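You operate a simulated robot arm through the tools that you are given. There is no shell and no other tool.

You are at the controls of a simulated two-armed robot. One attempt, no reset.

## Task
Mix 3 shots of red and one of blue into the can under the spouts, then stir it even.
Fine: drip nothing; use a stick and stand it back in its pot; shut the valve, leave the tray out.

Only the result counts: the job must be done as asked and must still hold three seconds after the hand-in. Knocking over, shifting, dropping, spilling or breaking anything else fails it.

## Robot
Two 6-joint arms with two-finger parallel grippers on one trunk that stands fixed in place. Base frame: the origin is at the foot of the trunk, x ahead of it, y to its left, z up; the work surface is at about z = 850. Readings come in mm, degrees, newtons and seconds.
The left shoulder is at [280, 185, 1180], the right one opposite. With the tool pointing down near the work surface each hand reaches from about 520 to 920 mm from the base axis, measured 20 degrees to its own side. Payload 1.57 kg a hand.
The TCP of each hand is the grasp point between the finger pads, 30 mm short of the fingertips. In the tool frame z runs along the fingers and y along their closing line. The gripper opens to 80 mm. The fingers are 17 mm wide and 12 mm thick; the gripper's body (40 by 82 mm) begins 80 mm behind the TCP.
Orientation is told as [roll, pitch, yaw] about the base's x, y, z axes, in that order, counted from this pose: with the fingers straight down and closing along the base's y, the tool's x points along the base's -x, its y along +y and its z along -z.

## Interface
- The arms move only by the tool apply_moves. It takes "left_targets", "right_targets" or both (then of equal length, played together; a hand with none holds still); each is a list that holds one entry, the list of rows, each a list of 7 numbers: the turn, a rotation vector about the tool's x, y, z in units of 4 degrees (1.0 is 4 degrees), then the shift along the tool's x, y, z in units of 40 mm (1.0 is 40 mm), then the closure in counts, from 0 (fully open) to 255 (shut). In form: [[[wx, wy, wz, x, y, z, hand], ...]]. A call has 1 to 20 rows; each row shifts and turns the commanded pose from where the row before left it, along the tool's axes as they then stand. A call with a number of a shift or a turn outside -1 to 1 is refused whole. A row lasts 0.2 s, in which the tool goes at most 50 mm and 8.6 degrees; a call with a longer step from one row to the next is refused whole, and so is a gripper value outside its range. Where a pose cannot be reached the arm comes as near as it can. A force on the tool above 40 N (or 10 N above the force at the start of the call, whichever is more), or a blocked arm, ends the call early, and 0.2 s more pass. Each finger travels about 153 mm/s and halts on what it meets, pressing with about 33 N; the grip force reading is that of the motor and also rises with nothing between the fingers. The clock runs only during rows and for 0.2 s after the last one: add rows that do not move to give the fingers time. It gives the time, the measured TCP pose, the force on the tool (base axes), the opening and the grip force at its end, in the units of the frame above (readings bear some noise), with the torque about the TCP (base axes, N m) and any sound that the robot's microphone picked up, and new pictures: "show" is both (left out), scene, wrist or none (wrist: the cameras of the hands that moved).
- Cameras (640 x 400 px; columns grow to the right, rows downward): "scene" is now at [243.2, -6, 1629.1]; the picture's right is [-0.07, -1.00, 0.00], its down [-0.64, 0.05, -0.76] and it looks along [0.76, -0.06, -0.64] (base axes); focal length 329 px, centre (320, 200). "left" rides on the left gripper at [72, 7, -122] in its tool frame; the picture's right is [-0.09, 1.00, 0.00], its down [-0.84, -0.08, -0.54] and it looks along [-0.54, -0.05, 0.84] (tool axes); focal length 238 px, centre (320, 200). "right" rides on the right gripper at [72, -7, -122] in its tool frame; the picture's right is [0.09, 1.00, 0.00], its down [-0.84, 0.08, -0.54] and it looks along [-0.54, 0.05, 0.84] (tool axes); focal length 238 px, centre (320, 200).
- move_column(by): slides the trunk up (or, below 0, down) by that many mm; the arms and the scene camera ride with it, the base frame stays. It gives what a move gives, with no picture.
- turn_head(pan, tilt): turns the head with the scene camera to pan (to the left, within 86 degrees either way) and tilt (down, from -29 to 69), counted from straight ahead of the robot. It gives what a move gives, and a new picture of the scene camera.
- probe_pixels(camera, pixels): for up to 12 pixels [column, row] of the newest picture of that camera ("zoom" is the newest enlarged one), the place [x, y, z] in the base frame of the surface seen there, good to about 3 mm. It takes no simulated time.
- inspect(camera, box): a new picture of the part [left, top, right, bottom] of that camera's present view, enlarged. It takes no simulated time.
- hand_in(): hands the job in; it is judged then, once.

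Unless the task says otherwise, let go and move clear before handing in.

The tools are called as name(argument=value, ...) on one line, values as JSON. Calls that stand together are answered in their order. apply_moves: Moves the arms, as the interface text tells. Its arguments: {"type":"object","properties":{"left_targets":{"type":"array","items":{"type":"array","items":{"type":"array","items":{"type":"number"}}}},"right_targets":{"type":"array","items":{"type":"array","items":{"type":"array","items":{"type":"number"}}}},"show":{"type":"string","enum":["both","scene","wrist","none"]}},"required":[]} The other tools are called the same way: move_column (by) slides the trunk up or down; turn_head (pan, tilt) turns the head that bears the scene camera; probe_pixels (camera, pixels) gives the place of the surface under pixels of a picture; inspect (camera, box) takes an enlarged picture of a part of a camera's view; hand_in () hands the job in.

At the start:

```text
time: 0.0
left_eef_pos: [552.3, 257.6, 1302.5]
left_tool_rot: [0.0, 0.1, 0.0]
left_force: [0.2, -0.2, 0.1]
left_torque: [0.0, 0.02, -0.01]
left_width: 80.1
left_gripper_force: 0.0
right_eef_pos: [594.0, -208.0, 1371.4]
right_tool_rot: [0.0, 0.0, 0.1]
right_force: [-0.1, -0.2, 0.1]
right_torque: [0.01, 0.04, 0.02]
right_width: 80.0
right_gripper_force: 0.0
trunk travel left (down, up): [-875.0, 115.0]
head pan, tilt: [-4.2, 40.2]
```

scene: 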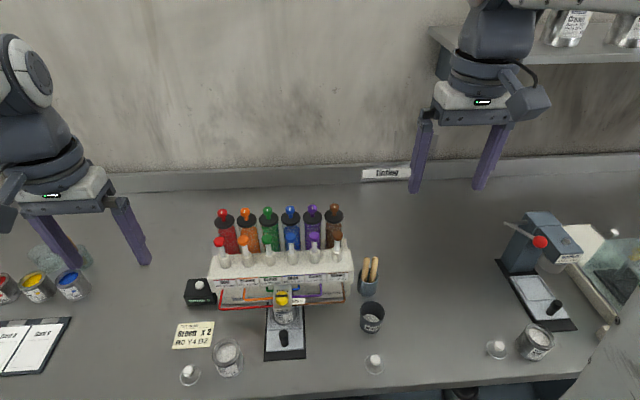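
right: 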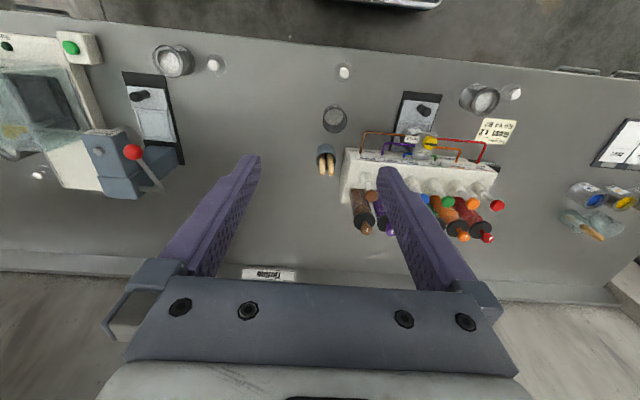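
left: 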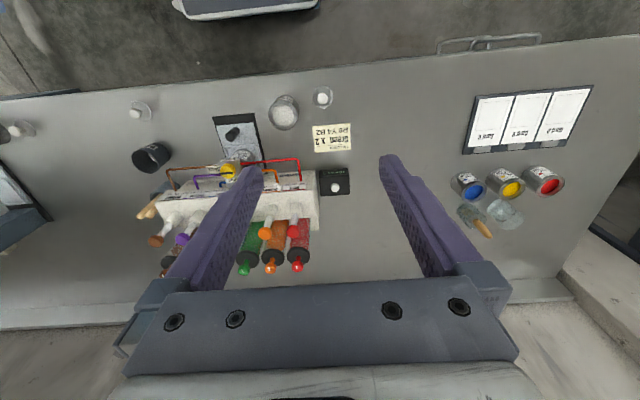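

The scene shows a dispenser with six coloured bottles around (280,250), a tray below it at (285,335), and a stick pot at (369,275). I'll look closer before moving.

inspect(camera="scene", box=[170, 195, 400, 385])

inspect(camera="scene", box=[200, 230, 320, 310])

inspect(camera="scene", box=[250, 270, 390, 370])

inspect(camera="scene", box=[0, 240, 240, 400])

inspect(camera="scene", box=[470, 200, 640, 370])

inspect(camera="left", box=[120, 80, 360, 280])

inspect(camera="right", box=[310, 70, 540, 250])

```text
2.11 times, centred on (285, 290) of scene
```

zoom: 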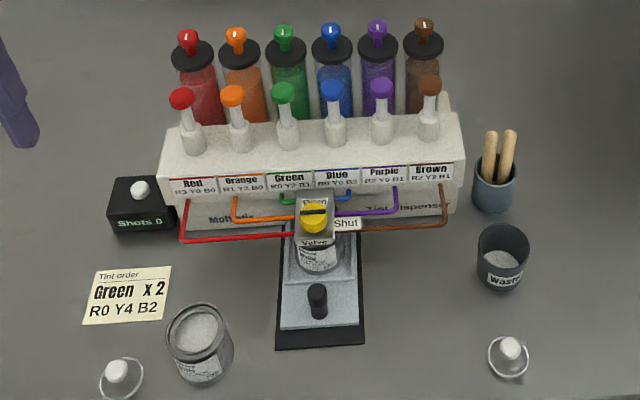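

```text
5.00 times, centred on (260, 270) of scene
```

zoom: 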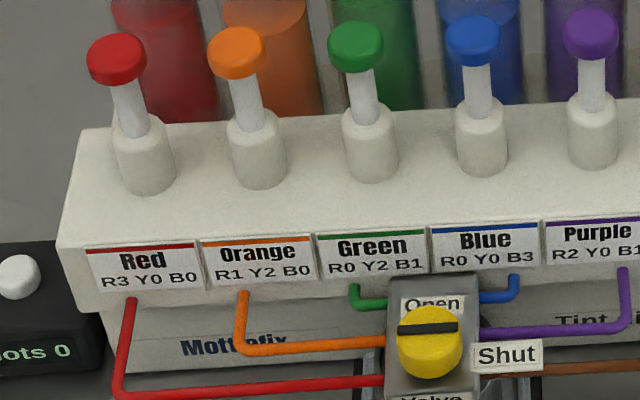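

```text
4.00 times, centred on (320, 320) of scene
```

zoom: 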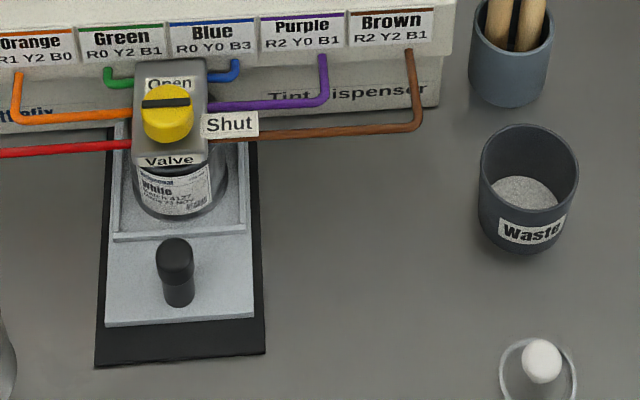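

```text
2.50 times, centred on (120, 320) of scene
```

zoom: 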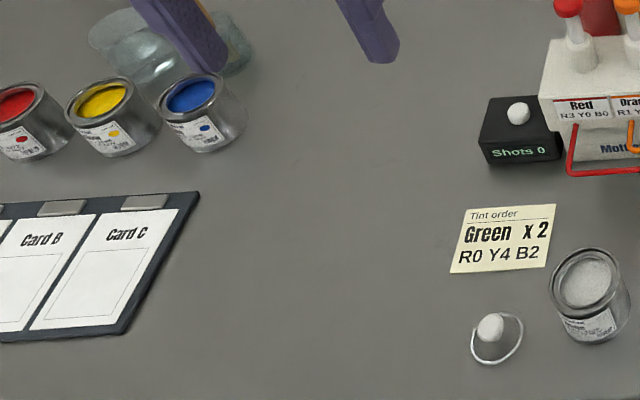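

```text
2.35 times, centred on (555, 285) of scene
```

zoom: 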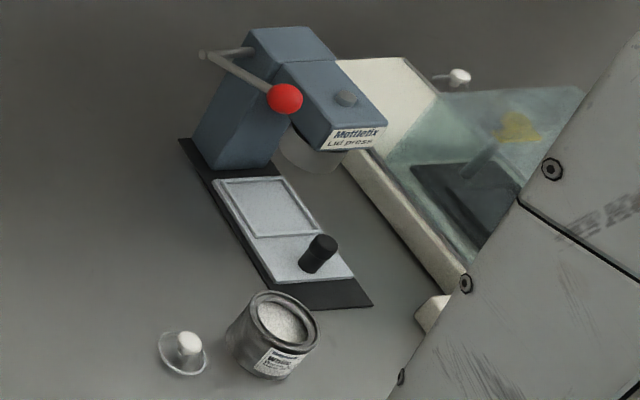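

```text
2.00 times, centred on (240, 180) of left
```

zoom: 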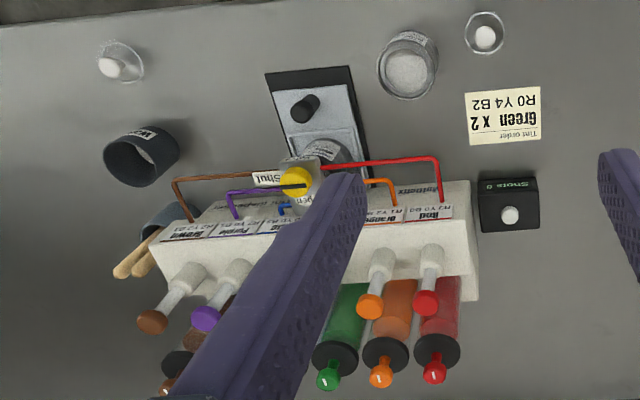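

```text
2.22 times, centred on (425, 160) of right
```

zoom: 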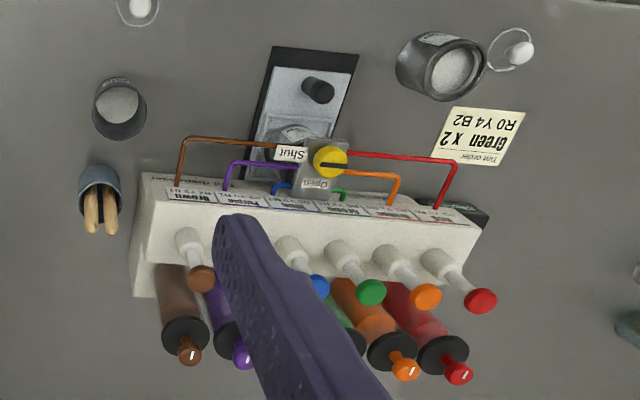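

The pumps are labelled Red to Brown, the valve's bar is lined up with "Shut", and the can sits in the tray below. I'll probe the key points.

inspect(camera="scene", box=[200, 230, 320, 310])

probe_pixels(camera="zoom", pixels=[[116, 55], [128, 95], [146, 145], [473, 38], [478, 90], [484, 130], [428, 340], [430, 325], [455, 327], [402, 327], [395, 385], [510, 355]])

probe_pixels(camera="scene", pixels=[[283, 335], [284, 343], [270, 310], [265, 360], [304, 360], [285, 318], [283, 305], [274, 325], [366, 262], [374, 262], [368, 290], [372, 308]])

probe_pixels(camera="scene", pixels=[[228, 365], [228, 345], [189, 372], [374, 362], [199, 284], [215, 275], [350, 275], [225, 242], [291, 240], [302, 252], [303, 301], [253, 305]])

```text
5.00 times, centred on (260, 270) of scene
```

zoom: 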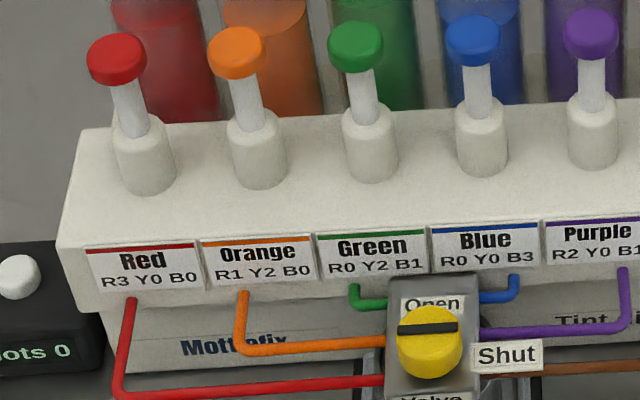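

```text
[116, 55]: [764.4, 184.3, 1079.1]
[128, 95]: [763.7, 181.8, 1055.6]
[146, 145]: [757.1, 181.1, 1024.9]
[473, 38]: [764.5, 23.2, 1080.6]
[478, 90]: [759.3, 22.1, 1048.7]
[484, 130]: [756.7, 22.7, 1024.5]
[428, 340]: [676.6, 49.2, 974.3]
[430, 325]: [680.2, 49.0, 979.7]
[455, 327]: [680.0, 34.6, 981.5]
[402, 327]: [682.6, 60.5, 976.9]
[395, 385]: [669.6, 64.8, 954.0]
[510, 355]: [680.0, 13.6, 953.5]
```

```text
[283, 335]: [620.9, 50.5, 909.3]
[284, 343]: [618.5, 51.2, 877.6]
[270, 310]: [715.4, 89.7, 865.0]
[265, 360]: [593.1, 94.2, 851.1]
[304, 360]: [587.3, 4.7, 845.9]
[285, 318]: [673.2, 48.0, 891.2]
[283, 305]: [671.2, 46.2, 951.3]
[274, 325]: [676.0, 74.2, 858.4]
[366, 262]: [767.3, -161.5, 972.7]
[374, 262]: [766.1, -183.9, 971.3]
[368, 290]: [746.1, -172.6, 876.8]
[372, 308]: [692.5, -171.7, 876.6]
```

```text
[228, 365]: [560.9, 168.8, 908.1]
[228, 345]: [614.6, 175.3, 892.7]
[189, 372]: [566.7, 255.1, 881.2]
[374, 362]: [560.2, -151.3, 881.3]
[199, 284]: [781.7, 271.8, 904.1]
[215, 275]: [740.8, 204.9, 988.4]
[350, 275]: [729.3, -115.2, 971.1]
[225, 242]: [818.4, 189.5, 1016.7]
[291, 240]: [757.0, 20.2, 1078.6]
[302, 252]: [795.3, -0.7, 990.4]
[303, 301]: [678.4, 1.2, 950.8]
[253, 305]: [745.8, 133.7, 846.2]
```

Everything needed lies at y≈-170 to 185, and the tray handle is near (620,51,910). I'll bring the left hand lower in front of the dispenser to look at the valve, spout and can up close.

apply_moves(left_targets=[[[0, 0, 0, 0, -0.7, 0.9, 0], [0, 0, 0, 0, -0.7, 0.9, 0], [0, 0, 0, 0, -0.7, 0.9, 0], [0, 0, 0, 0, -0.7, 0.9, 0], [0, 0, 0, 0, -0.7, 0.9, 0], [0, 0, 0, 0, -0.7, 0.9, 0], [0, 0, 0, 0, -0.7, 0.9, 0]]], show="both")

```text
time: 1.6
left_eef_pos: [551.0, 58.2, 1049.1]
left_tool_rot: [0.0, -0.1, 0.0]
left_force: [0.0, -0.1, 0.3]
left_torque: [-0.02, 0.01, 0.0]
left_width: 80.1
left_gripper_force: 0.1
right_eef_pos: [595.1, -208.2, 1371.1]
right_tool_rot: [0.1, 0.0, 0.1]
right_force: [-0.3, 0.7, -0.4]
right_torque: [-0.03, -0.05, 0.01]
right_width: 80.1
right_gripper_force: 0.1
trunk travel left (down, up): [-875.0, 115.0]
head pan, tilt: [-4.2, 40.2]
```

scene: 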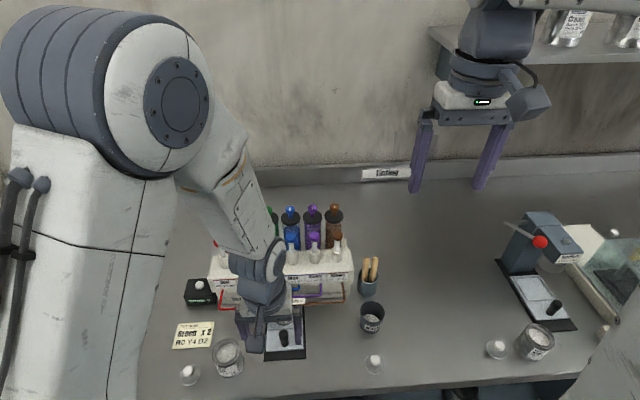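
left: 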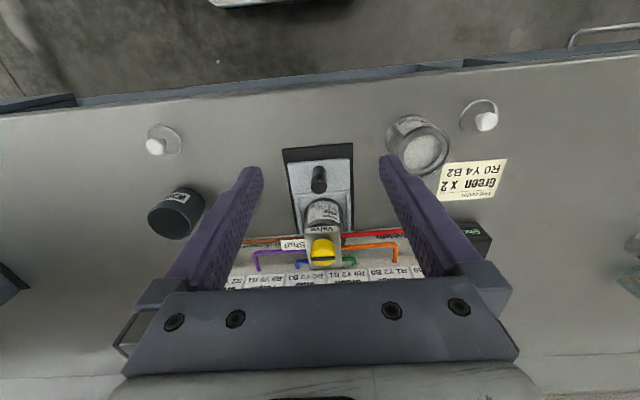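

The left wrist view (upside down) shows the tray, the can and the valve block at (322,245). I'll zoom in there and probe.

inspect(camera="left", box=[260, 140, 400, 290])

probe_pixels(camera="left", pixels=[[284, 150], [351, 147], [319, 170], [319, 188], [310, 210], [338, 210], [296, 207], [350, 205], [322, 240], [322, 262], [308, 252], [336, 252]])

```text
2.67 times, centred on (330, 215) of left
```

zoom: 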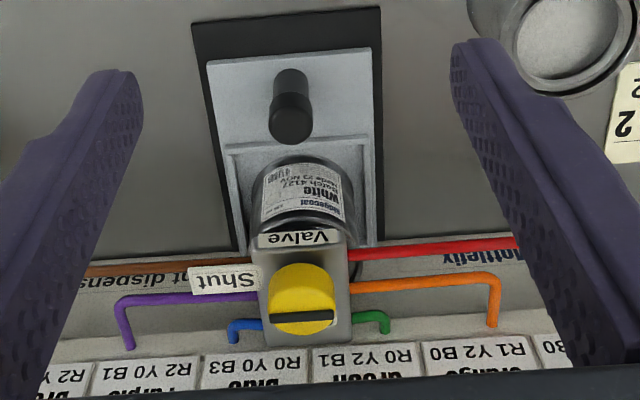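

```text
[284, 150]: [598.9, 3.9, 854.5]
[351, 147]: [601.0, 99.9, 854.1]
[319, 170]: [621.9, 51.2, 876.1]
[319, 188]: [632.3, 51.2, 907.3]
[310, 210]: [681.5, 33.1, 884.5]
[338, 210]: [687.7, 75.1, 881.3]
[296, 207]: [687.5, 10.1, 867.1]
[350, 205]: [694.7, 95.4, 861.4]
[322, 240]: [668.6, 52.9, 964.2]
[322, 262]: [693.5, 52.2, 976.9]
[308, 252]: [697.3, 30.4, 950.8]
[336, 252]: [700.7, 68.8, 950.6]
```

The valve knob is near (683,51,975). I'll move the left hand forward over it for a closer view.

apply_moves(left_targets=[[[0, 0, 0, -0.9, -0.05, 0, 0], [0, 0, 0, -0.9, -0.05, 0, 0], [0, 0, 0, -0.9, -0.05, 0, 0]]], show="wrist")

inspect(camera="left", box=[220, 50, 420, 220])

```text
time: 2.4
left_eef_pos: [660.7, 55.3, 1051.9]
left_tool_rot: [0.0, 0.0, -0.1]
left_force: [-1.2, 0.7, -0.4]
left_torque: [0.03, -0.01, 0.01]
left_width: 79.8
left_gripper_force: 0.0
right_eef_pos: [594.6, -208.0, 1371.8]
right_tool_rot: [0.0, 0.0, 0.0]
right_force: [0.2, -0.2, -0.3]
right_torque: [-0.02, 0.01, 0.02]
right_width: 80.0
right_gripper_force: 0.0
trunk travel left (down, up): [-875.0, 115.0]
head pan, tilt: [-4.2, 40.2]
```

left: 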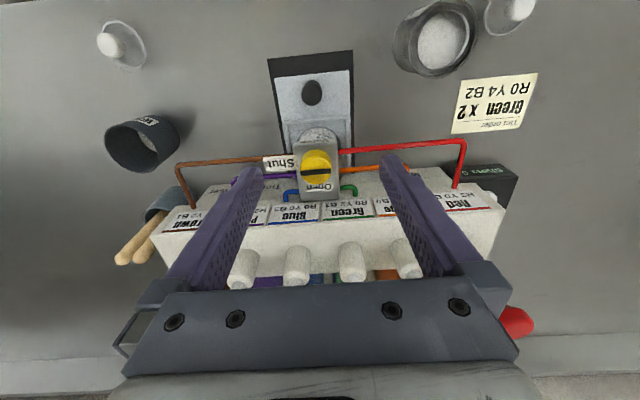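

```text
2.35 times, centred on (320, 135) of left
```

zoom: 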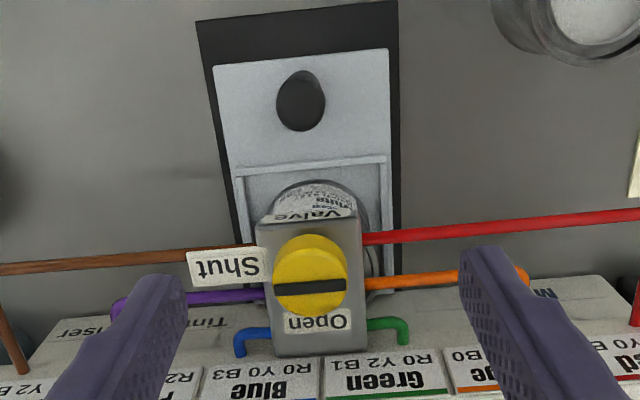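

The knob is a yellow disc with a dark bar pointing at "Shut" (-y), and "Open" is on the far side (+x). I'll probe its geometry.

probe_pixels(camera="zoom", pixels=[[310, 287], [277, 290], [343, 286], [310, 270], [310, 305], [310, 245], [283, 262], [338, 262], [268, 230], [355, 235], [280, 350], [355, 345]])

probe_pixels(camera="zoom", pixels=[[300, 85], [300, 110], [300, 200], [245, 175], [385, 160], [225, 72], [385, 55], [210, 30], [300, 160], [370, 270], [310, 318], [225, 265]])

inspect(camera="left", box=[280, 120, 360, 200])

```text
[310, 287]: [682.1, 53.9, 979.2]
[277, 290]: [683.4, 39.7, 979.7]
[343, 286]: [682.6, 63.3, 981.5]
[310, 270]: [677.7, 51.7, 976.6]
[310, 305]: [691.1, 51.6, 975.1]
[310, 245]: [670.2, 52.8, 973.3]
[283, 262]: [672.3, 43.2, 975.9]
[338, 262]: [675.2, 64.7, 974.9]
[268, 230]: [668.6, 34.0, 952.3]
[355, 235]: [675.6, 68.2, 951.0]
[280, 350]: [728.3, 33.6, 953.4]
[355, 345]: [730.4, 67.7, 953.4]
```

```text
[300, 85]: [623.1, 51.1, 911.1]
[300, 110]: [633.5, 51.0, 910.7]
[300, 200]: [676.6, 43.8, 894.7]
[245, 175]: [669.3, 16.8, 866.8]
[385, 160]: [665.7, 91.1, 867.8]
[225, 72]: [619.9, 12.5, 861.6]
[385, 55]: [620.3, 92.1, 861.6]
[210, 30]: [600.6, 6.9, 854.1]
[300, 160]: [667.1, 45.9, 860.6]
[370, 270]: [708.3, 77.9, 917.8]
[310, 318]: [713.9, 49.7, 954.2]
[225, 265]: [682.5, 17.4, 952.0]
```

```text
5.00 times, centred on (320, 160) of left
```

zoom: 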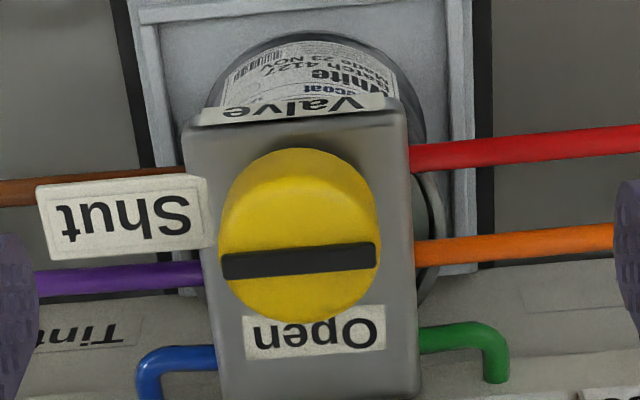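

The knob is centred near (682,51.5) with its top at 976, and the block top is at 952. Before touching anything I'll back off and tilt the left hand to see the spout, can rim and tray from low down.

apply_moves(left_targets=[[[0, 0, 0, 0.9, 0, 0.3, 0], [0, 0, 0, 0.9, 0, 0.4, 0], [0, 0, 0, 0.8, 0, 0.5, 0], [0, -1, 0, 0, 0, 0.4, 0], [0, -1, 0, 0, 0, 0, 0], [0, -1, 0, 0, 0, 0, 0], [0, -1, 0, 0, 0, 0, 0], [0, -1, 0, 0, 0, 0, 0], [0, -1, 0, 0, 0, 0, 0], [0, -1, 0, 0, 0, 0, 0], [0, -1, 0, 0, 0, 0, 0]]], show="wrist")

inspect(camera="left", box=[220, 80, 420, 240])

```text
time: 4.8
left_eef_pos: [562.1, 35.7, 987.6]
left_tool_rot: [-3.2, -25.4, 1.2]
left_force: [-0.8, 0.1, -0.2]
left_torque: [-0.04, 0.01, -0.02]
left_width: 80.1
left_gripper_force: 0.1
left hand out of reach, approached as far as the arm can: row 4, 5, 6, 10, 11
right_eef_pos: [594.3, -207.7, 1371.0]
right_tool_rot: [0.0, -0.2, 0.0]
right_force: [0.5, 1.0, 0.2]
right_torque: [-0.01, -0.03, 0.01]
right_width: 80.0
right_gripper_force: 0.2
trunk travel left (down, up): [-875.0, 115.0]
head pan, tilt: [-4.2, 40.2]
```

left: 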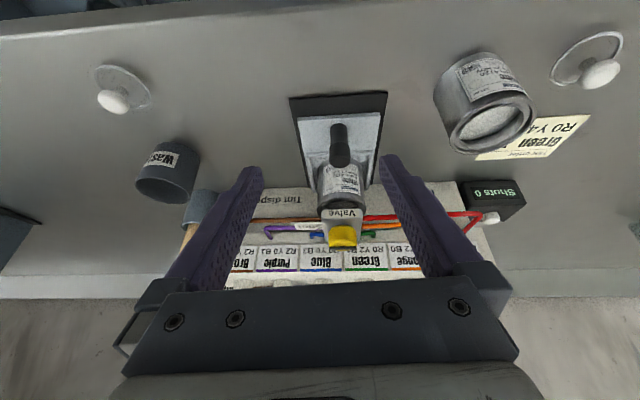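

```text
2.50 times, centred on (320, 160) of left
```

zoom: 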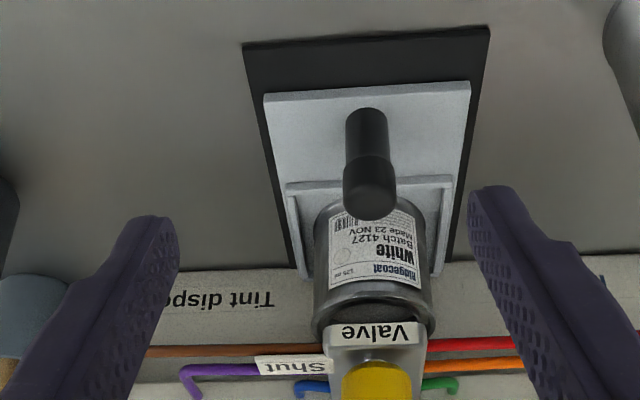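

The can sits squarely under the valve block with its rim near z≈918, and the tray is in. I'll untilt the hand, then line it up for the valve.

apply_moves(left_targets=[[[0, 1, 0, 0, 0, -0.8, 0], [0, 1, 0, 0, 0, -0.6, 0], [0, 1, 0, 0, 0, 0, 0], [0, 1, 0, 0, 0, 0, 0], [0, 1, 0, 0, 0, 0, 0], [0, 1, 0, 0, 0, 0, 0], [0, 1, 0, 0, 0, 0, 0], [0, 1, 0, 0, 0, 0, 0]]], show="none")

```text
time: 6.6
left_eef_pos: [547.1, 28.9, 1036.6]
left_tool_rot: [-2.9, 6.6, -0.4]
left_force: [-0.1, 0.2, 0.1]
left_torque: [0.01, 0.0, 0.03]
left_width: 80.1
left_gripper_force: 0.1
left hand out of reach, approached as far as the arm can: row 1, 5
right_eef_pos: [594.4, -207.7, 1371.7]
right_tool_rot: [0.1, 0.0, -0.1]
right_force: [0.6, -0.4, 0.2]
right_torque: [0.0, -0.03, -0.01]
right_width: 80.0
right_gripper_force: 0.0
trunk travel left (down, up): [-875.0, 115.0]
head pan, tilt: [-4.2, 40.2]
```

The clipped rows left about 6.6° of pitch and -2.9° of roll. I'll correct that, move over the knob, and pre-turn to yaw -45.

apply_moves(left_targets=[[[-0.36, -0.83, 0, -0.9, 0.2, -0.2, 0], [-0.36, -0.83, 0, -0.9, 0.2, -0.2, 0], [0, 0, 0, -0.9, 0.16, 0, 0], [0, 0, 1, -0.3, 0, 0, 0], [0, 0, 1, 0, 0, 0, 0], [0, 0, 1, 0, 0, 0, 0], [0, 0, 1, 0, 0, 0, 0], [0, 0, 1, 0, 0, 0, 0], [0, 0, 1, 0, 0, 0, 0], [0, 0, 1, 0, 0, 0, 0], [0, 0, 1, 0, 0, 0, 0], [0, 0, 1, 0, 0, 0, 0], [0, 0, 1, 0, 0, 0, 0], [0, 0, 1, 0, 0, 0, 0]]], show="wrist")

```text
time: 9.6
left_eef_pos: [670.4, 51.1, 1044.3]
left_tool_rot: [0.0, 0.0, -44.4]
left_force: [0.5, 0.3, -0.4]
left_torque: [-0.02, 0.06, 0.01]
left_width: 79.8
left_gripper_force: 0.0
right_eef_pos: [593.2, -207.7, 1371.7]
right_tool_rot: [-0.1, 0.0, 0.0]
right_force: [0.5, 0.2, 0.3]
right_torque: [0.03, 0.0, -0.01]
right_width: 80.3
right_gripper_force: 0.0
trunk travel left (down, up): [-875.0, 115.0]
head pan, tilt: [-4.2, 40.2]
```

left: 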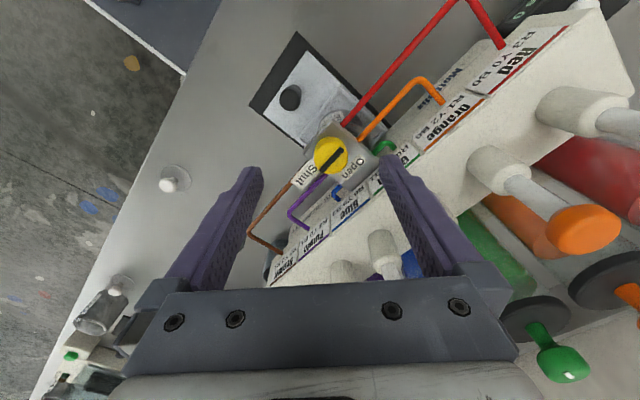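

Yaw is now -44.4 and the wrist view shows a clear approach to the knob. I'll part-close the fingers, centre on (682,51.5) and descend to TCP z≈990.

apply_moves(left_targets=[[[0, 0, 0, -0.198, 0.212, 0, 90], [0, 0, 0, 0, 0, 0.5, 90], [0, 0, 0, 0, 0, 0.5, 90], [0, 0, 0, 0, 0, 0, 90]]], show="wrist")

inspect(camera="left", box=[220, 80, 420, 240])

```text
time: 10.6
left_eef_pos: [680.2, 49.4, 1005.5]
left_tool_rot: [0.0, -0.3, -44.3]
left_force: [-1.3, -0.2, 0.3]
left_torque: [0.0, -0.05, 0.0]
left_width: 51.9
left_gripper_force: 0.1
right_eef_pos: [594.1, -208.0, 1371.9]
right_tool_rot: [-0.1, 0.0, 0.0]
right_force: [-0.1, 0.2, -0.4]
right_torque: [-0.01, 0.03, 0.01]
right_width: 79.9
right_gripper_force: 0.0
trunk travel left (down, up): [-875.0, 115.0]
head pan, tilt: [-4.2, 40.2]
```

left: 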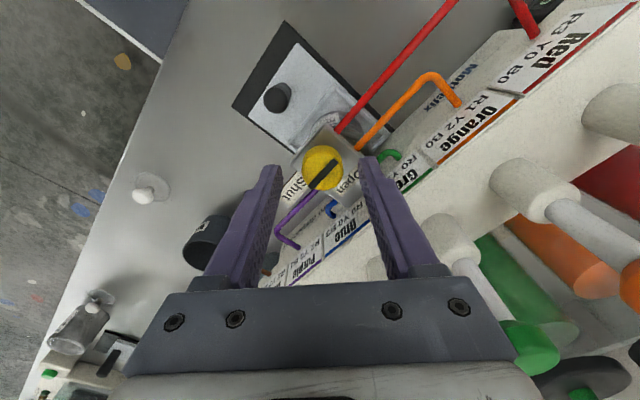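

```text
2.50 times, centred on (320, 160) of left
```

zoom: 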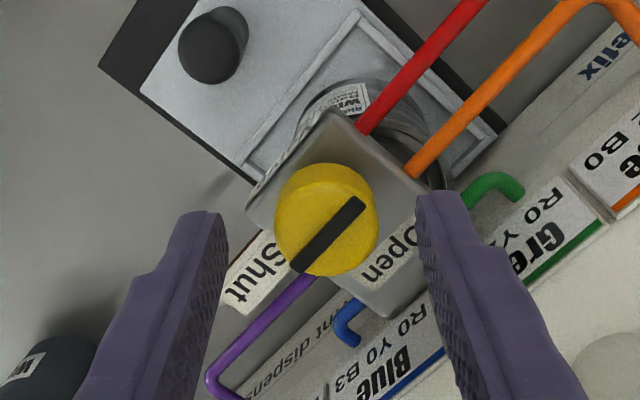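

The knob sits nearly centred between the fingers (gap centre ≈322, knob ≈326 in the zoom). I'll go down the last 15 mm and close.

apply_moves(left_targets=[[[0, 0, 0, 0, 0.04, 0.2, 90], [0, 0, 0, 0, 0, 0.18, 90], [0, 0, 0, 0, 0, 0, 130], [0, 0, 0, 0, 0, 0, 150], [0, 0, 0, 0, 0, 0, 170], [0, 0, 0, 0, 0, 0, 190]]], show="wrist")

inspect(camera="left", box=[220, 80, 420, 240])

```text
time: 12.0
left_eef_pos: [681.4, 51.3, 990.4]
left_tool_rot: [0.0, 0.0, -44.3]
left_force: [-4.1, -5.2, -1.5]
left_torque: [0.03, -0.23, 0.03]
left_width: 29.4
left_gripper_force: 39.0
right_eef_pos: [594.2, -208.3, 1372.3]
right_tool_rot: [-0.1, 0.0, 0.0]
right_force: [-0.7, -0.1, 0.4]
right_torque: [-0.04, 0.0, 0.01]
right_width: 80.0
right_gripper_force: 0.2
trunk travel left (down, up): [-875.0, 115.0]
head pan, tilt: [-4.2, 40.2]
```

left: 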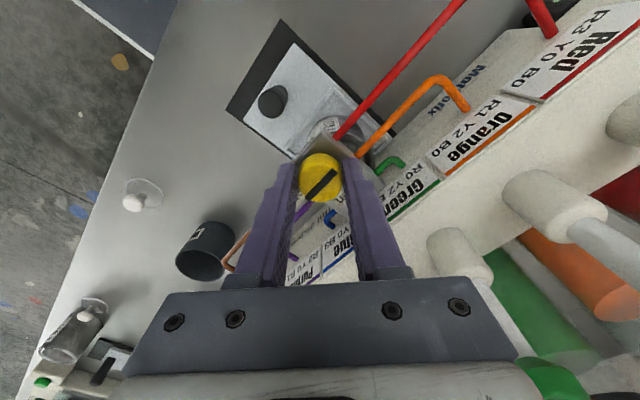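

```text
2.50 times, centred on (320, 160) of left
```

zoom: 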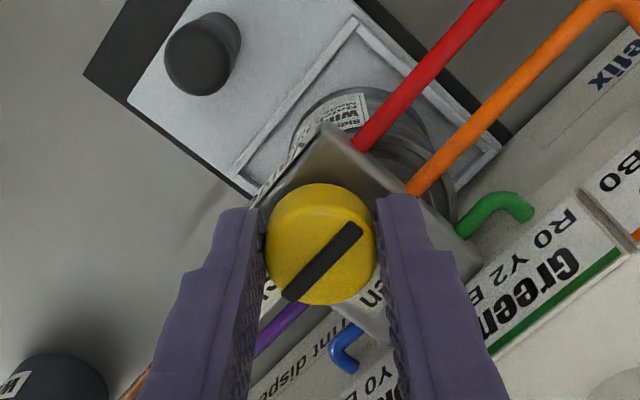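

The knob is gripped (width 29.4, 39 N). I'll turn it counter-clockwise by the first half.

apply_moves(left_targets=[[[0, 0, -1, 0, 0, 0, 190], [0, 0, -1, 0, 0, 0, 190], [0, 0, -1, 0, 0, 0, 190], [0, 0, -1, 0, 0, 0, 190], [0, 0, -1, 0, 0, 0, 190], [0, 0, -1, 0, 0, 0, 190], [0, 0, -1, 0, 0, 0, 190], [0, 0, -1, 0, 0, 0, 190], [0, 0, -1, 0, 0, 0, 190], [0, 0, -1, 0, 0, 0, 190], [0, 0, -1, 0, 0, 0, 190]]], show="wrist")

inspect(camera="left", box=[220, 80, 420, 240])

```text
time: 14.4
left_eef_pos: [681.9, 49.6, 990.1]
left_tool_rot: [0.0, 0.1, -0.4]
left_force: [-17.8, -24.9, -0.6]
left_torque: [-0.49, 0.41, -0.03]
left_width: 29.1
left_gripper_force: 39.3
right_eef_pos: [593.9, -210.0, 1372.6]
right_tool_rot: [0.1, 0.0, 0.0]
right_force: [-0.7, 1.0, 0.2]
right_torque: [0.0, 0.0, -0.01]
right_width: 79.8
right_gripper_force: 0.1
trunk travel left (down, up): [-875.0, 115.0]
head pan, tilt: [-4.2, 40.2]
```

left: 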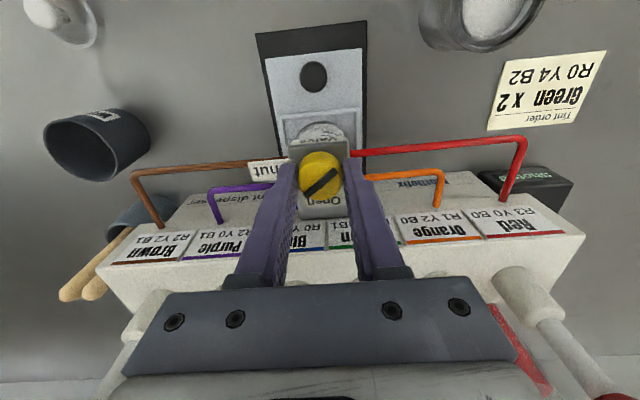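

```text
2.50 times, centred on (320, 160) of left
```

zoom: 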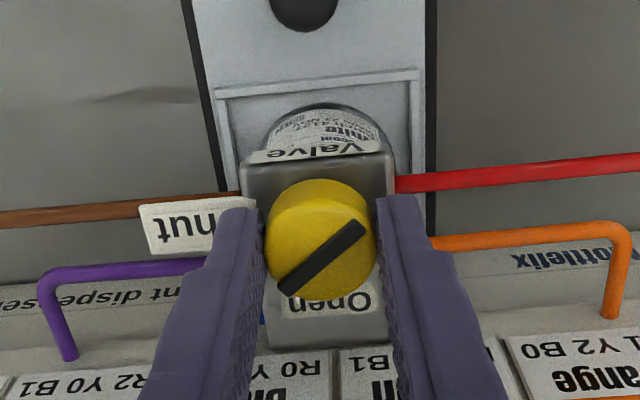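

The bar turned 45° with the grip, though the side force grew to about 30 N. I'll nudge toward the force to relieve it and finish the turn.

apply_moves(left_targets=[[[0, 0, 0, 0.04, -0.05, 0, 190], [0, 0, -1, 0, 0, 0, 190], [0, 0, -1, 0, 0, 0, 190], [0, 0, -1, 0, 0, 0, 190], [0, 0, -1, 0, 0, 0, 190], [0, 0, -1, 0, 0, 0, 190]]], show="none")

```text
time: 15.8
left_eef_pos: [682.2, 49.9, 989.7]
left_tool_rot: [-0.3, -0.1, 19.8]
left_force: [1.2, -5.6, 4.5]
left_torque: [0.53, -0.1, 0.0]
left_width: 29.1
left_gripper_force: 38.9
right_eef_pos: [594.4, -208.5, 1371.8]
right_tool_rot: [0.0, 0.0, 0.0]
right_force: [1.3, 0.7, 0.2]
right_torque: [-0.02, -0.02, 0.03]
right_width: 80.1
right_gripper_force: 0.1
trunk travel left (down, up): [-875.0, 115.0]
head pan, tilt: [-4.2, 40.2]
```

The side force has dropped to about 6 N with yaw at 20°, so I'll finish the remaining turn.

apply_moves(left_targets=[[[0, 0, -1, 0, 0, 0, 190], [0, 0, -1, 0, 0, 0, 190], [0, 0, -1, 0, 0, 0, 190], [0, 0, -1, 0, 0, 0, 190], [0, 0, -1, 0, 0, 0, 190], [0, 0, -1, 0, 0, 0, 190], [0, 0, -0.6, 0, 0, 0, 190]]], show="wrist")

inspect(camera="left", box=[220, 80, 420, 240])

```text
time: 17.4
left_eef_pos: [682.4, 49.6, 989.1]
left_tool_rot: [-0.3, -0.1, 46.1]
left_force: [11.9, -11.1, 9.4]
left_torque: [0.14, 0.05, -0.04]
left_width: 29.1
left_gripper_force: 38.7
right_eef_pos: [595.1, -209.1, 1371.6]
right_tool_rot: [-0.1, 0.1, -0.1]
right_force: [-0.1, -0.3, -0.8]
right_torque: [-0.03, 0.01, 0.02]
right_width: 79.8
right_gripper_force: 0.1
trunk travel left (down, up): [-875.0, 115.0]
head pan, tilt: [-4.2, 40.2]
```

left: 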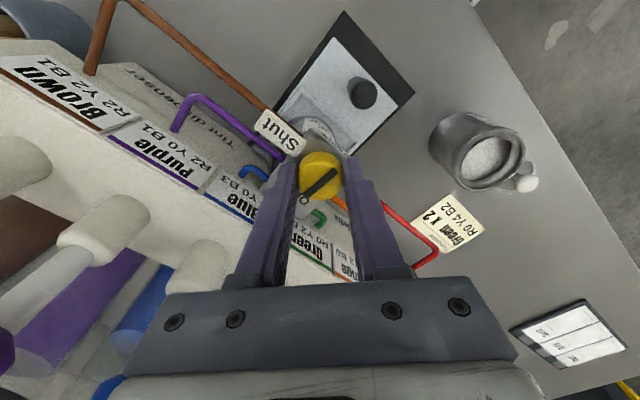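

```text
2.50 times, centred on (320, 160) of left
```

zoom: 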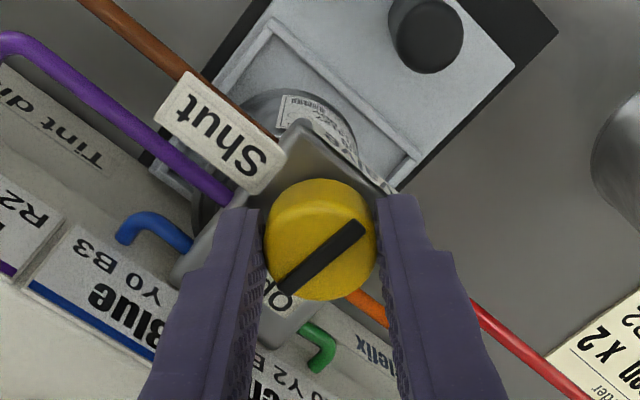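

The bar now points at "Open". I'll release gently, rise clear, and turn the hand back toward yaw 0.

apply_moves(left_targets=[[[0, 0, 0, 0, 0, 0, 90], [0, 0, 0, 0, 0, 0, 90], [0, 0, 0, 0, 0, -0.5, 90], [0, 0, 0, 0, 0, -1, 90], [0, 0, 0, 0, 0, -1, 90], [0, 0, 0, 0, 0, -1, 90], [0, 0, 1, 0, 0, -0.8, 90], [0, 0, 1, 0, 0, 0, 90], [0, 0, 1, 0, 0, 0, 90], [0, 0, 1, 0, 0, 0, 90], [0, 0, 1, 0, 0, 0, 90], [0, 0, 1, 0, 0, 0, 90], [0, 0, 1, 0, 0, 0, 90], [0, 0, 1, 0, 0, 0, 90], [0, 0, 1, 0, 0, 0, 90], [0, 0, 1, 0, 0, 0, 90], [0, 0, 1, 0, 0, 0, 90], [0, 0, 0.5, 0, 0, 0, 90]]], show="both")

inspect(camera="left", box=[180, 60, 460, 300])

```text
time: 21.2
left_eef_pos: [680.5, 49.4, 1162.9]
left_tool_rot: [-0.2, 0.0, 0.1]
left_force: [0.5, -0.8, 0.3]
left_torque: [-0.02, 0.01, 0.02]
left_width: 51.8
left_gripper_force: 0.1
right_eef_pos: [594.0, -208.3, 1370.9]
right_tool_rot: [0.1, 0.0, 0.0]
right_force: [-0.1, 0.0, 0.3]
right_torque: [-0.01, 0.02, -0.02]
right_width: 80.1
right_gripper_force: 0.1
trunk travel left (down, up): [-875.0, 115.0]
head pan, tilt: [-4.2, 40.2]
```

scene: 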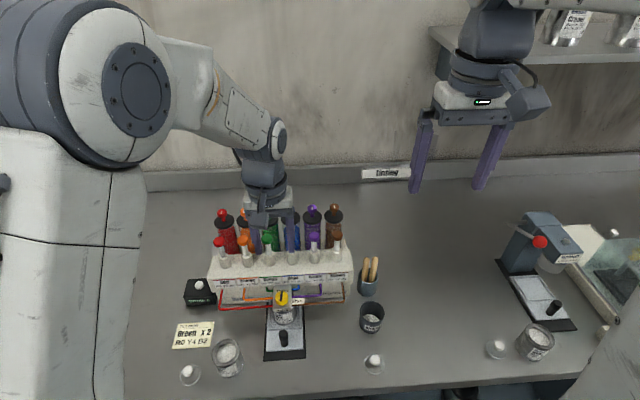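
left: 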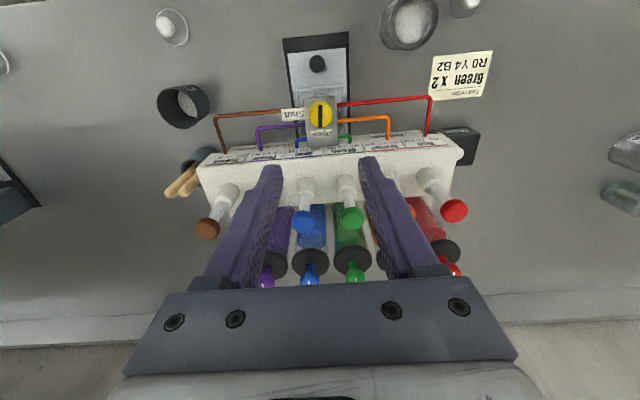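

```text
1.67 times, centred on (320, 180) of left
```

zoom: 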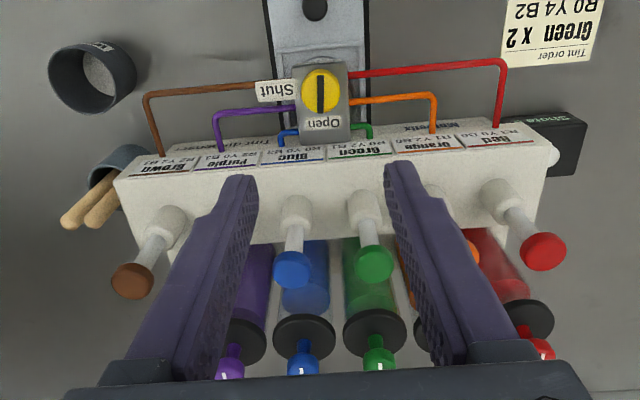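

The valve bar is aligned with "Open". I'll probe the red cap (≈(454,210)) and blue cap (≈(302,222)) for exact centres.

probe_pixels(camera="left", pixels=[[454, 210], [454, 203], [445, 212], [463, 209], [455, 217], [302, 222], [303, 215], [294, 222], [311, 221], [302, 231], [350, 217], [440, 195]])

inspect(camera="left", box=[400, 140, 500, 290])

```text
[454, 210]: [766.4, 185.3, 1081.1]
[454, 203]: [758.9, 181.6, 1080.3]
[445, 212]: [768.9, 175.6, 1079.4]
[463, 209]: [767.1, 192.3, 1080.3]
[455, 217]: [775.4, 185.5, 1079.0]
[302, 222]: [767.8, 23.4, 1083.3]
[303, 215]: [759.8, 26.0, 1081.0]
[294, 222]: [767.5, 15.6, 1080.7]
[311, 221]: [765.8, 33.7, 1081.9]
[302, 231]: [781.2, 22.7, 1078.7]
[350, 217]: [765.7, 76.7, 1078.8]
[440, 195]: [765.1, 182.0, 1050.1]
```

```text
2.67 times, centred on (450, 215) of left
```

zoom: 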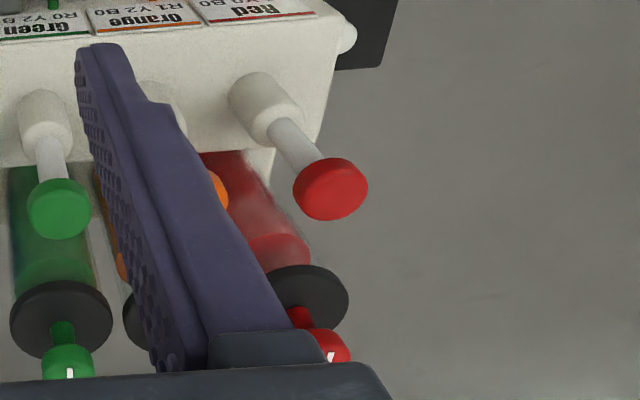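

Cap centres are red ≈(767,184.5) and blue ≈(767,24), both with tops near z≈1081. I'll check the height of the bottles behind for hand clearance.

probe_pixels(camera="scene", pixels=[[223, 213], [224, 222], [291, 211], [290, 218], [217, 222], [199, 291]])

inspect(camera="scene", box=[180, 200, 300, 310])

```text
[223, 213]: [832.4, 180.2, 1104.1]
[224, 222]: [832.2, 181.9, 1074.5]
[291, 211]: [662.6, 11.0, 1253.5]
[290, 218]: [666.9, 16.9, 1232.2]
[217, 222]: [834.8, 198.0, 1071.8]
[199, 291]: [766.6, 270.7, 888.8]
```

```text
3.64 times, centred on (240, 255) of scene
```

zoom: 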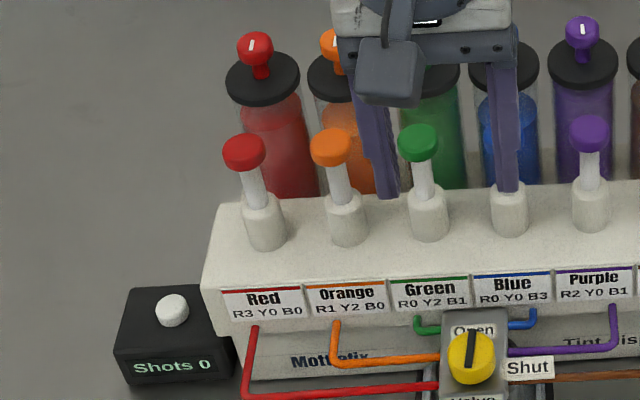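

Bottle tops are only z≈1105 at x≥812, so the hand clears them. I'll close the fingers and move over the red cap.

apply_moves(left_targets=[[[0, 0, 0, -0.54, 0.845, 0, 150], [0, 0, 0, -0.54, 0.845, 0, 255], [0, 0, 0, -0.54, 0.845, 0, 255], [0, 0, 0, -0.54, 0.845, 0, 255], [0, 0, 0, 0, 0, 0.8, 255], [0, 0, 0, 0, 0, 0, 255]]], show="both")

inspect(camera="left", box=[240, 60, 400, 280])

inspect(camera="scene", box=[180, 200, 300, 310])

```text
time: 22.6
left_eef_pos: [768.4, 187.0, 1131.3]
left_tool_rot: [-0.1, 0.0, 0.0]
left_force: [0.5, -0.2, -0.2]
left_torque: [-0.01, -0.01, 0.0]
left_width: 0.1
left_gripper_force: 21.7
right_eef_pos: [595.0, -208.1, 1372.4]
right_tool_rot: [-0.1, 0.0, 0.1]
right_force: [0.1, 0.2, -0.4]
right_torque: [0.02, 0.02, -0.02]
right_width: 80.2
right_gripper_force: 0.0
trunk travel left (down, up): [-875.0, 115.0]
head pan, tilt: [-4.2, 40.2]
```

scene: 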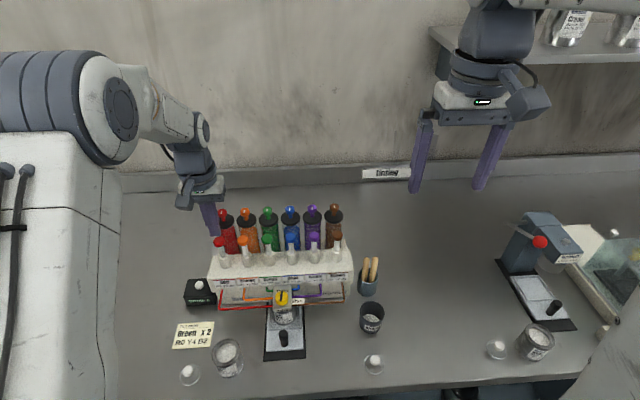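
left: 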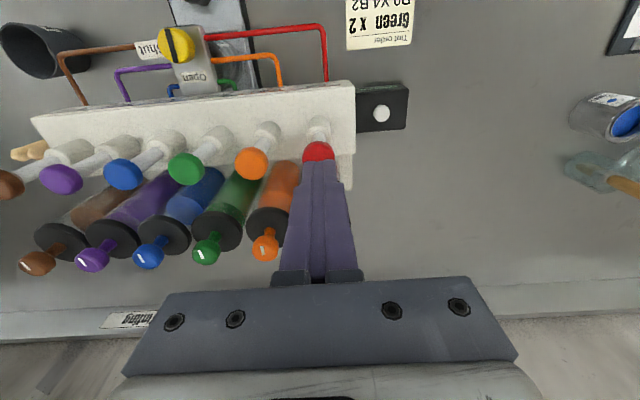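

```text
1.82 times, centred on (320, 170) of left
```

zoom: 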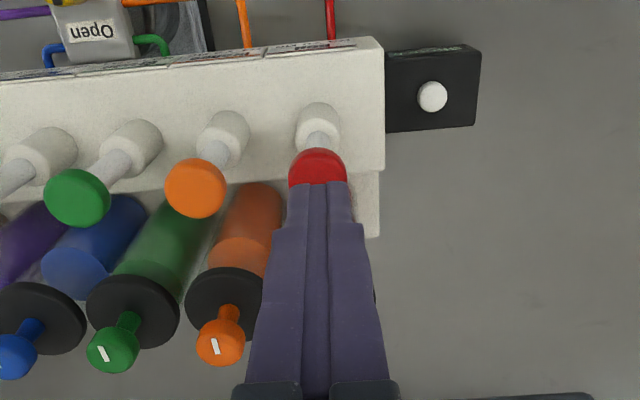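

```text
3.64 times, centred on (240, 255) of scene
```

zoom: 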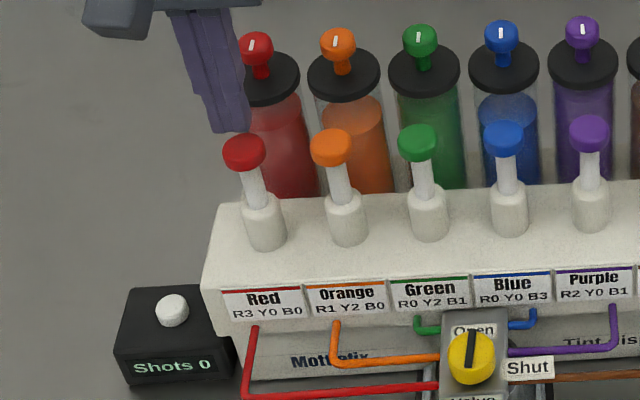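

The fingertips are 20 mm above the red cap, about 2 mm off in y. I'll correct that and press slowly to learn the stroke.

apply_moves(left_targets=[[[0, 0, 0, 0.03, -0.05, 0.35, 255], [0, 0, 0, 0, 0, 0.2, 255], [0, 0, 0, 0, 0, 0.2, 255]]], show="none")

inspect(camera="scene", box=[180, 200, 300, 310])

```text
time: 23.4
left_eef_pos: [765.7, 184.4, 1100.4]
left_tool_rot: [-0.1, -0.1, 0.0]
left_force: [-1.2, -1.1, 3.9]
left_torque: [-0.03, 0.0, 0.01]
left_width: 0.0
left_gripper_force: 21.5
right_eef_pos: [593.6, -208.6, 1371.8]
right_tool_rot: [0.0, 0.0, 0.0]
right_force: [-1.2, 0.2, -1.0]
right_torque: [-0.01, 0.0, 0.04]
right_width: 80.0
right_gripper_force: 0.0
trunk travel left (down, up): [-875.0, 115.0]
head pan, tilt: [-4.2, 40.2]
```

```text
3.64 times, centred on (240, 255) of scene
```

zoom: 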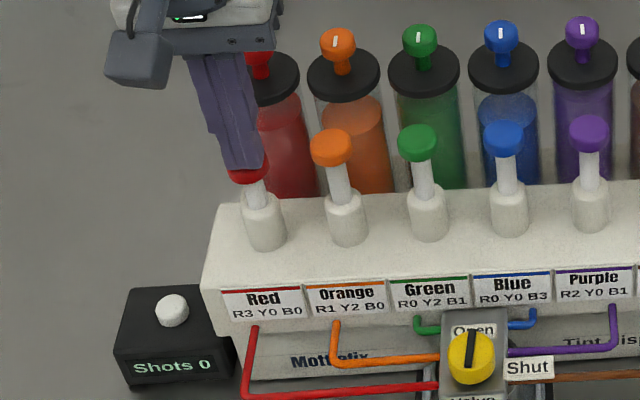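

The plunger is pressed about 11 mm at 4 N and Shots still reads 0. I'll continue down.

apply_moves(left_targets=[[[0, 0, 0, 0, 0, 0.2, 255], [0, 0, 0, 0, 0, 0.2, 255], [0, 0, 0, 0, 0, 0.15, 255]]], show="none")

inspect(camera="scene", box=[180, 200, 300, 310])

```text
time: 24.1
left_eef_pos: [765.6, 184.1, 1091.1]
left_tool_rot: [-0.1, -0.5, 0.1]
left_force: [-11.6, 1.0, 26.9]
left_torque: [0.03, 0.5, 0.0]
left_width: 0.0
left_gripper_force: 21.5
right_eef_pos: [591.9, -209.4, 1373.1]
right_tool_rot: [0.0, -0.1, 0.0]
right_force: [-0.1, -0.2, -0.2]
right_torque: [-0.05, -0.04, -0.01]
right_width: 80.2
right_gripper_force: 0.0
trunk travel left (down, up): [-875.0, 115.0]
head pan, tilt: [-4.2, 40.2]
stopped in row 3 (left hand): the force on the tool passed its limit at 47 N (the readings are from after the stop); the commanded pose is now the measured one
```

```text
3.64 times, centred on (240, 255) of scene
```

zoom: 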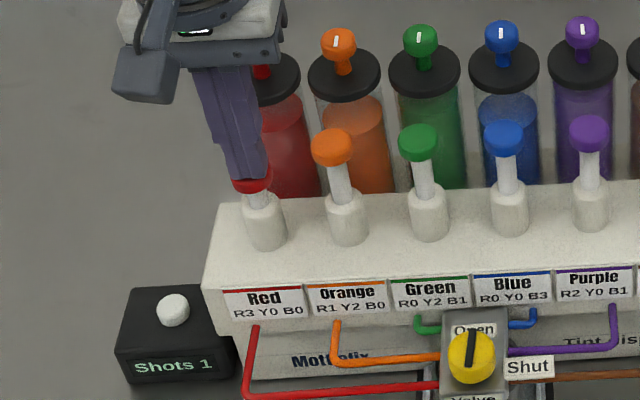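

Shots now reads 1, with the end stop at TCP z≈1090. I'll rise fully to let the pump return and check below for drips.

apply_moves(left_targets=[[[0, 0, 0, 0, 0, -0.4, 255], [0, 0, 0, 0, 0, -0.4, 255], [0, 0, 0, 0, 0, 0, 255], [0, 0, 0, 0, 0, 0, 255], [0, 0, 0, 0, 0, 0, 255]]], show="scene")

inspect(camera="scene", box=[180, 210, 320, 360])

```text
time: 25.3
left_eef_pos: [766.6, 184.0, 1120.2]
left_tool_rot: [-0.1, -0.4, 0.1]
left_force: [0.7, 0.1, 0.0]
left_torque: [0.01, 0.01, 0.01]
left_width: 0.0
left_gripper_force: 21.3
right_eef_pos: [594.2, -208.4, 1372.2]
right_tool_rot: [0.0, -0.1, 0.0]
right_force: [0.3, 0.2, -0.2]
right_torque: [0.01, -0.03, -0.03]
right_width: 80.0
right_gripper_force: 0.2
trunk travel left (down, up): [-875.0, 115.0]
head pan, tilt: [-4.2, 40.2]
```

scene: 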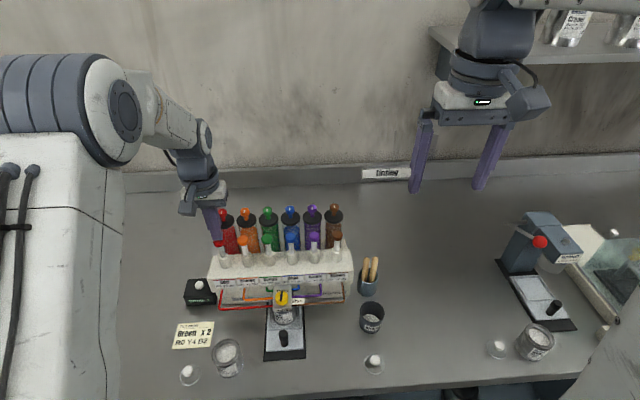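

```text
2.67 times, centred on (250, 285) of scene
```

zoom: 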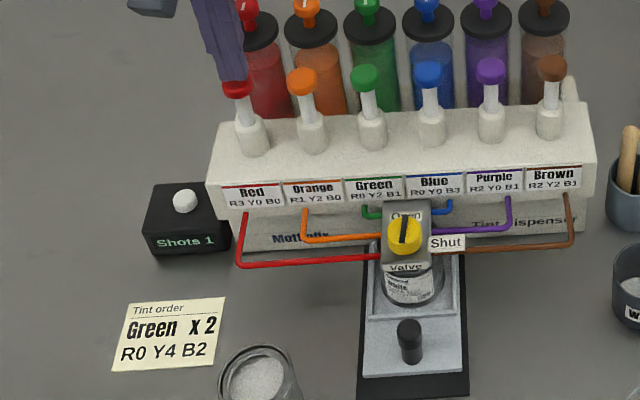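

The red plunger came back up and nothing dripped. I'll make the second red press.

apply_moves(left_targets=[[[0, 0, 0, 0, 0, 0.3, 255], [0, 0, 0, 0, 0, 0.2, 255], [0, 0, 0, 0, 0, 0.2, 255], [0, 0, 0, 0, 0, 0.04, 255]]], show="none")

inspect(camera="scene", box=[180, 210, 320, 360])

```text
time: 26.3
left_eef_pos: [767.7, 184.1, 1090.7]
left_tool_rot: [-0.1, -0.6, 0.1]
left_force: [-3.1, -3.9, 15.9]
left_torque: [-0.09, 0.2, 0.04]
left_width: 0.0
left_gripper_force: 21.0
right_eef_pos: [592.8, -208.8, 1372.5]
right_tool_rot: [0.0, 0.0, 0.0]
right_force: [-0.6, 0.8, 0.0]
right_torque: [-0.03, -0.02, 0.02]
right_width: 79.8
right_gripper_force: 0.0
trunk travel left (down, up): [-875.0, 115.0]
head pan, tilt: [-4.2, 40.2]
```

```text
2.67 times, centred on (250, 285) of scene
```

zoom: 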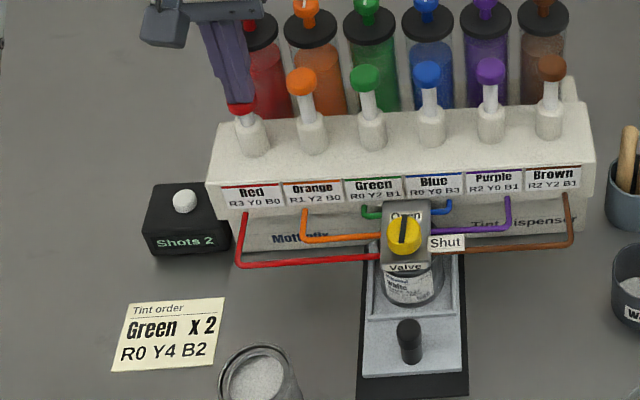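

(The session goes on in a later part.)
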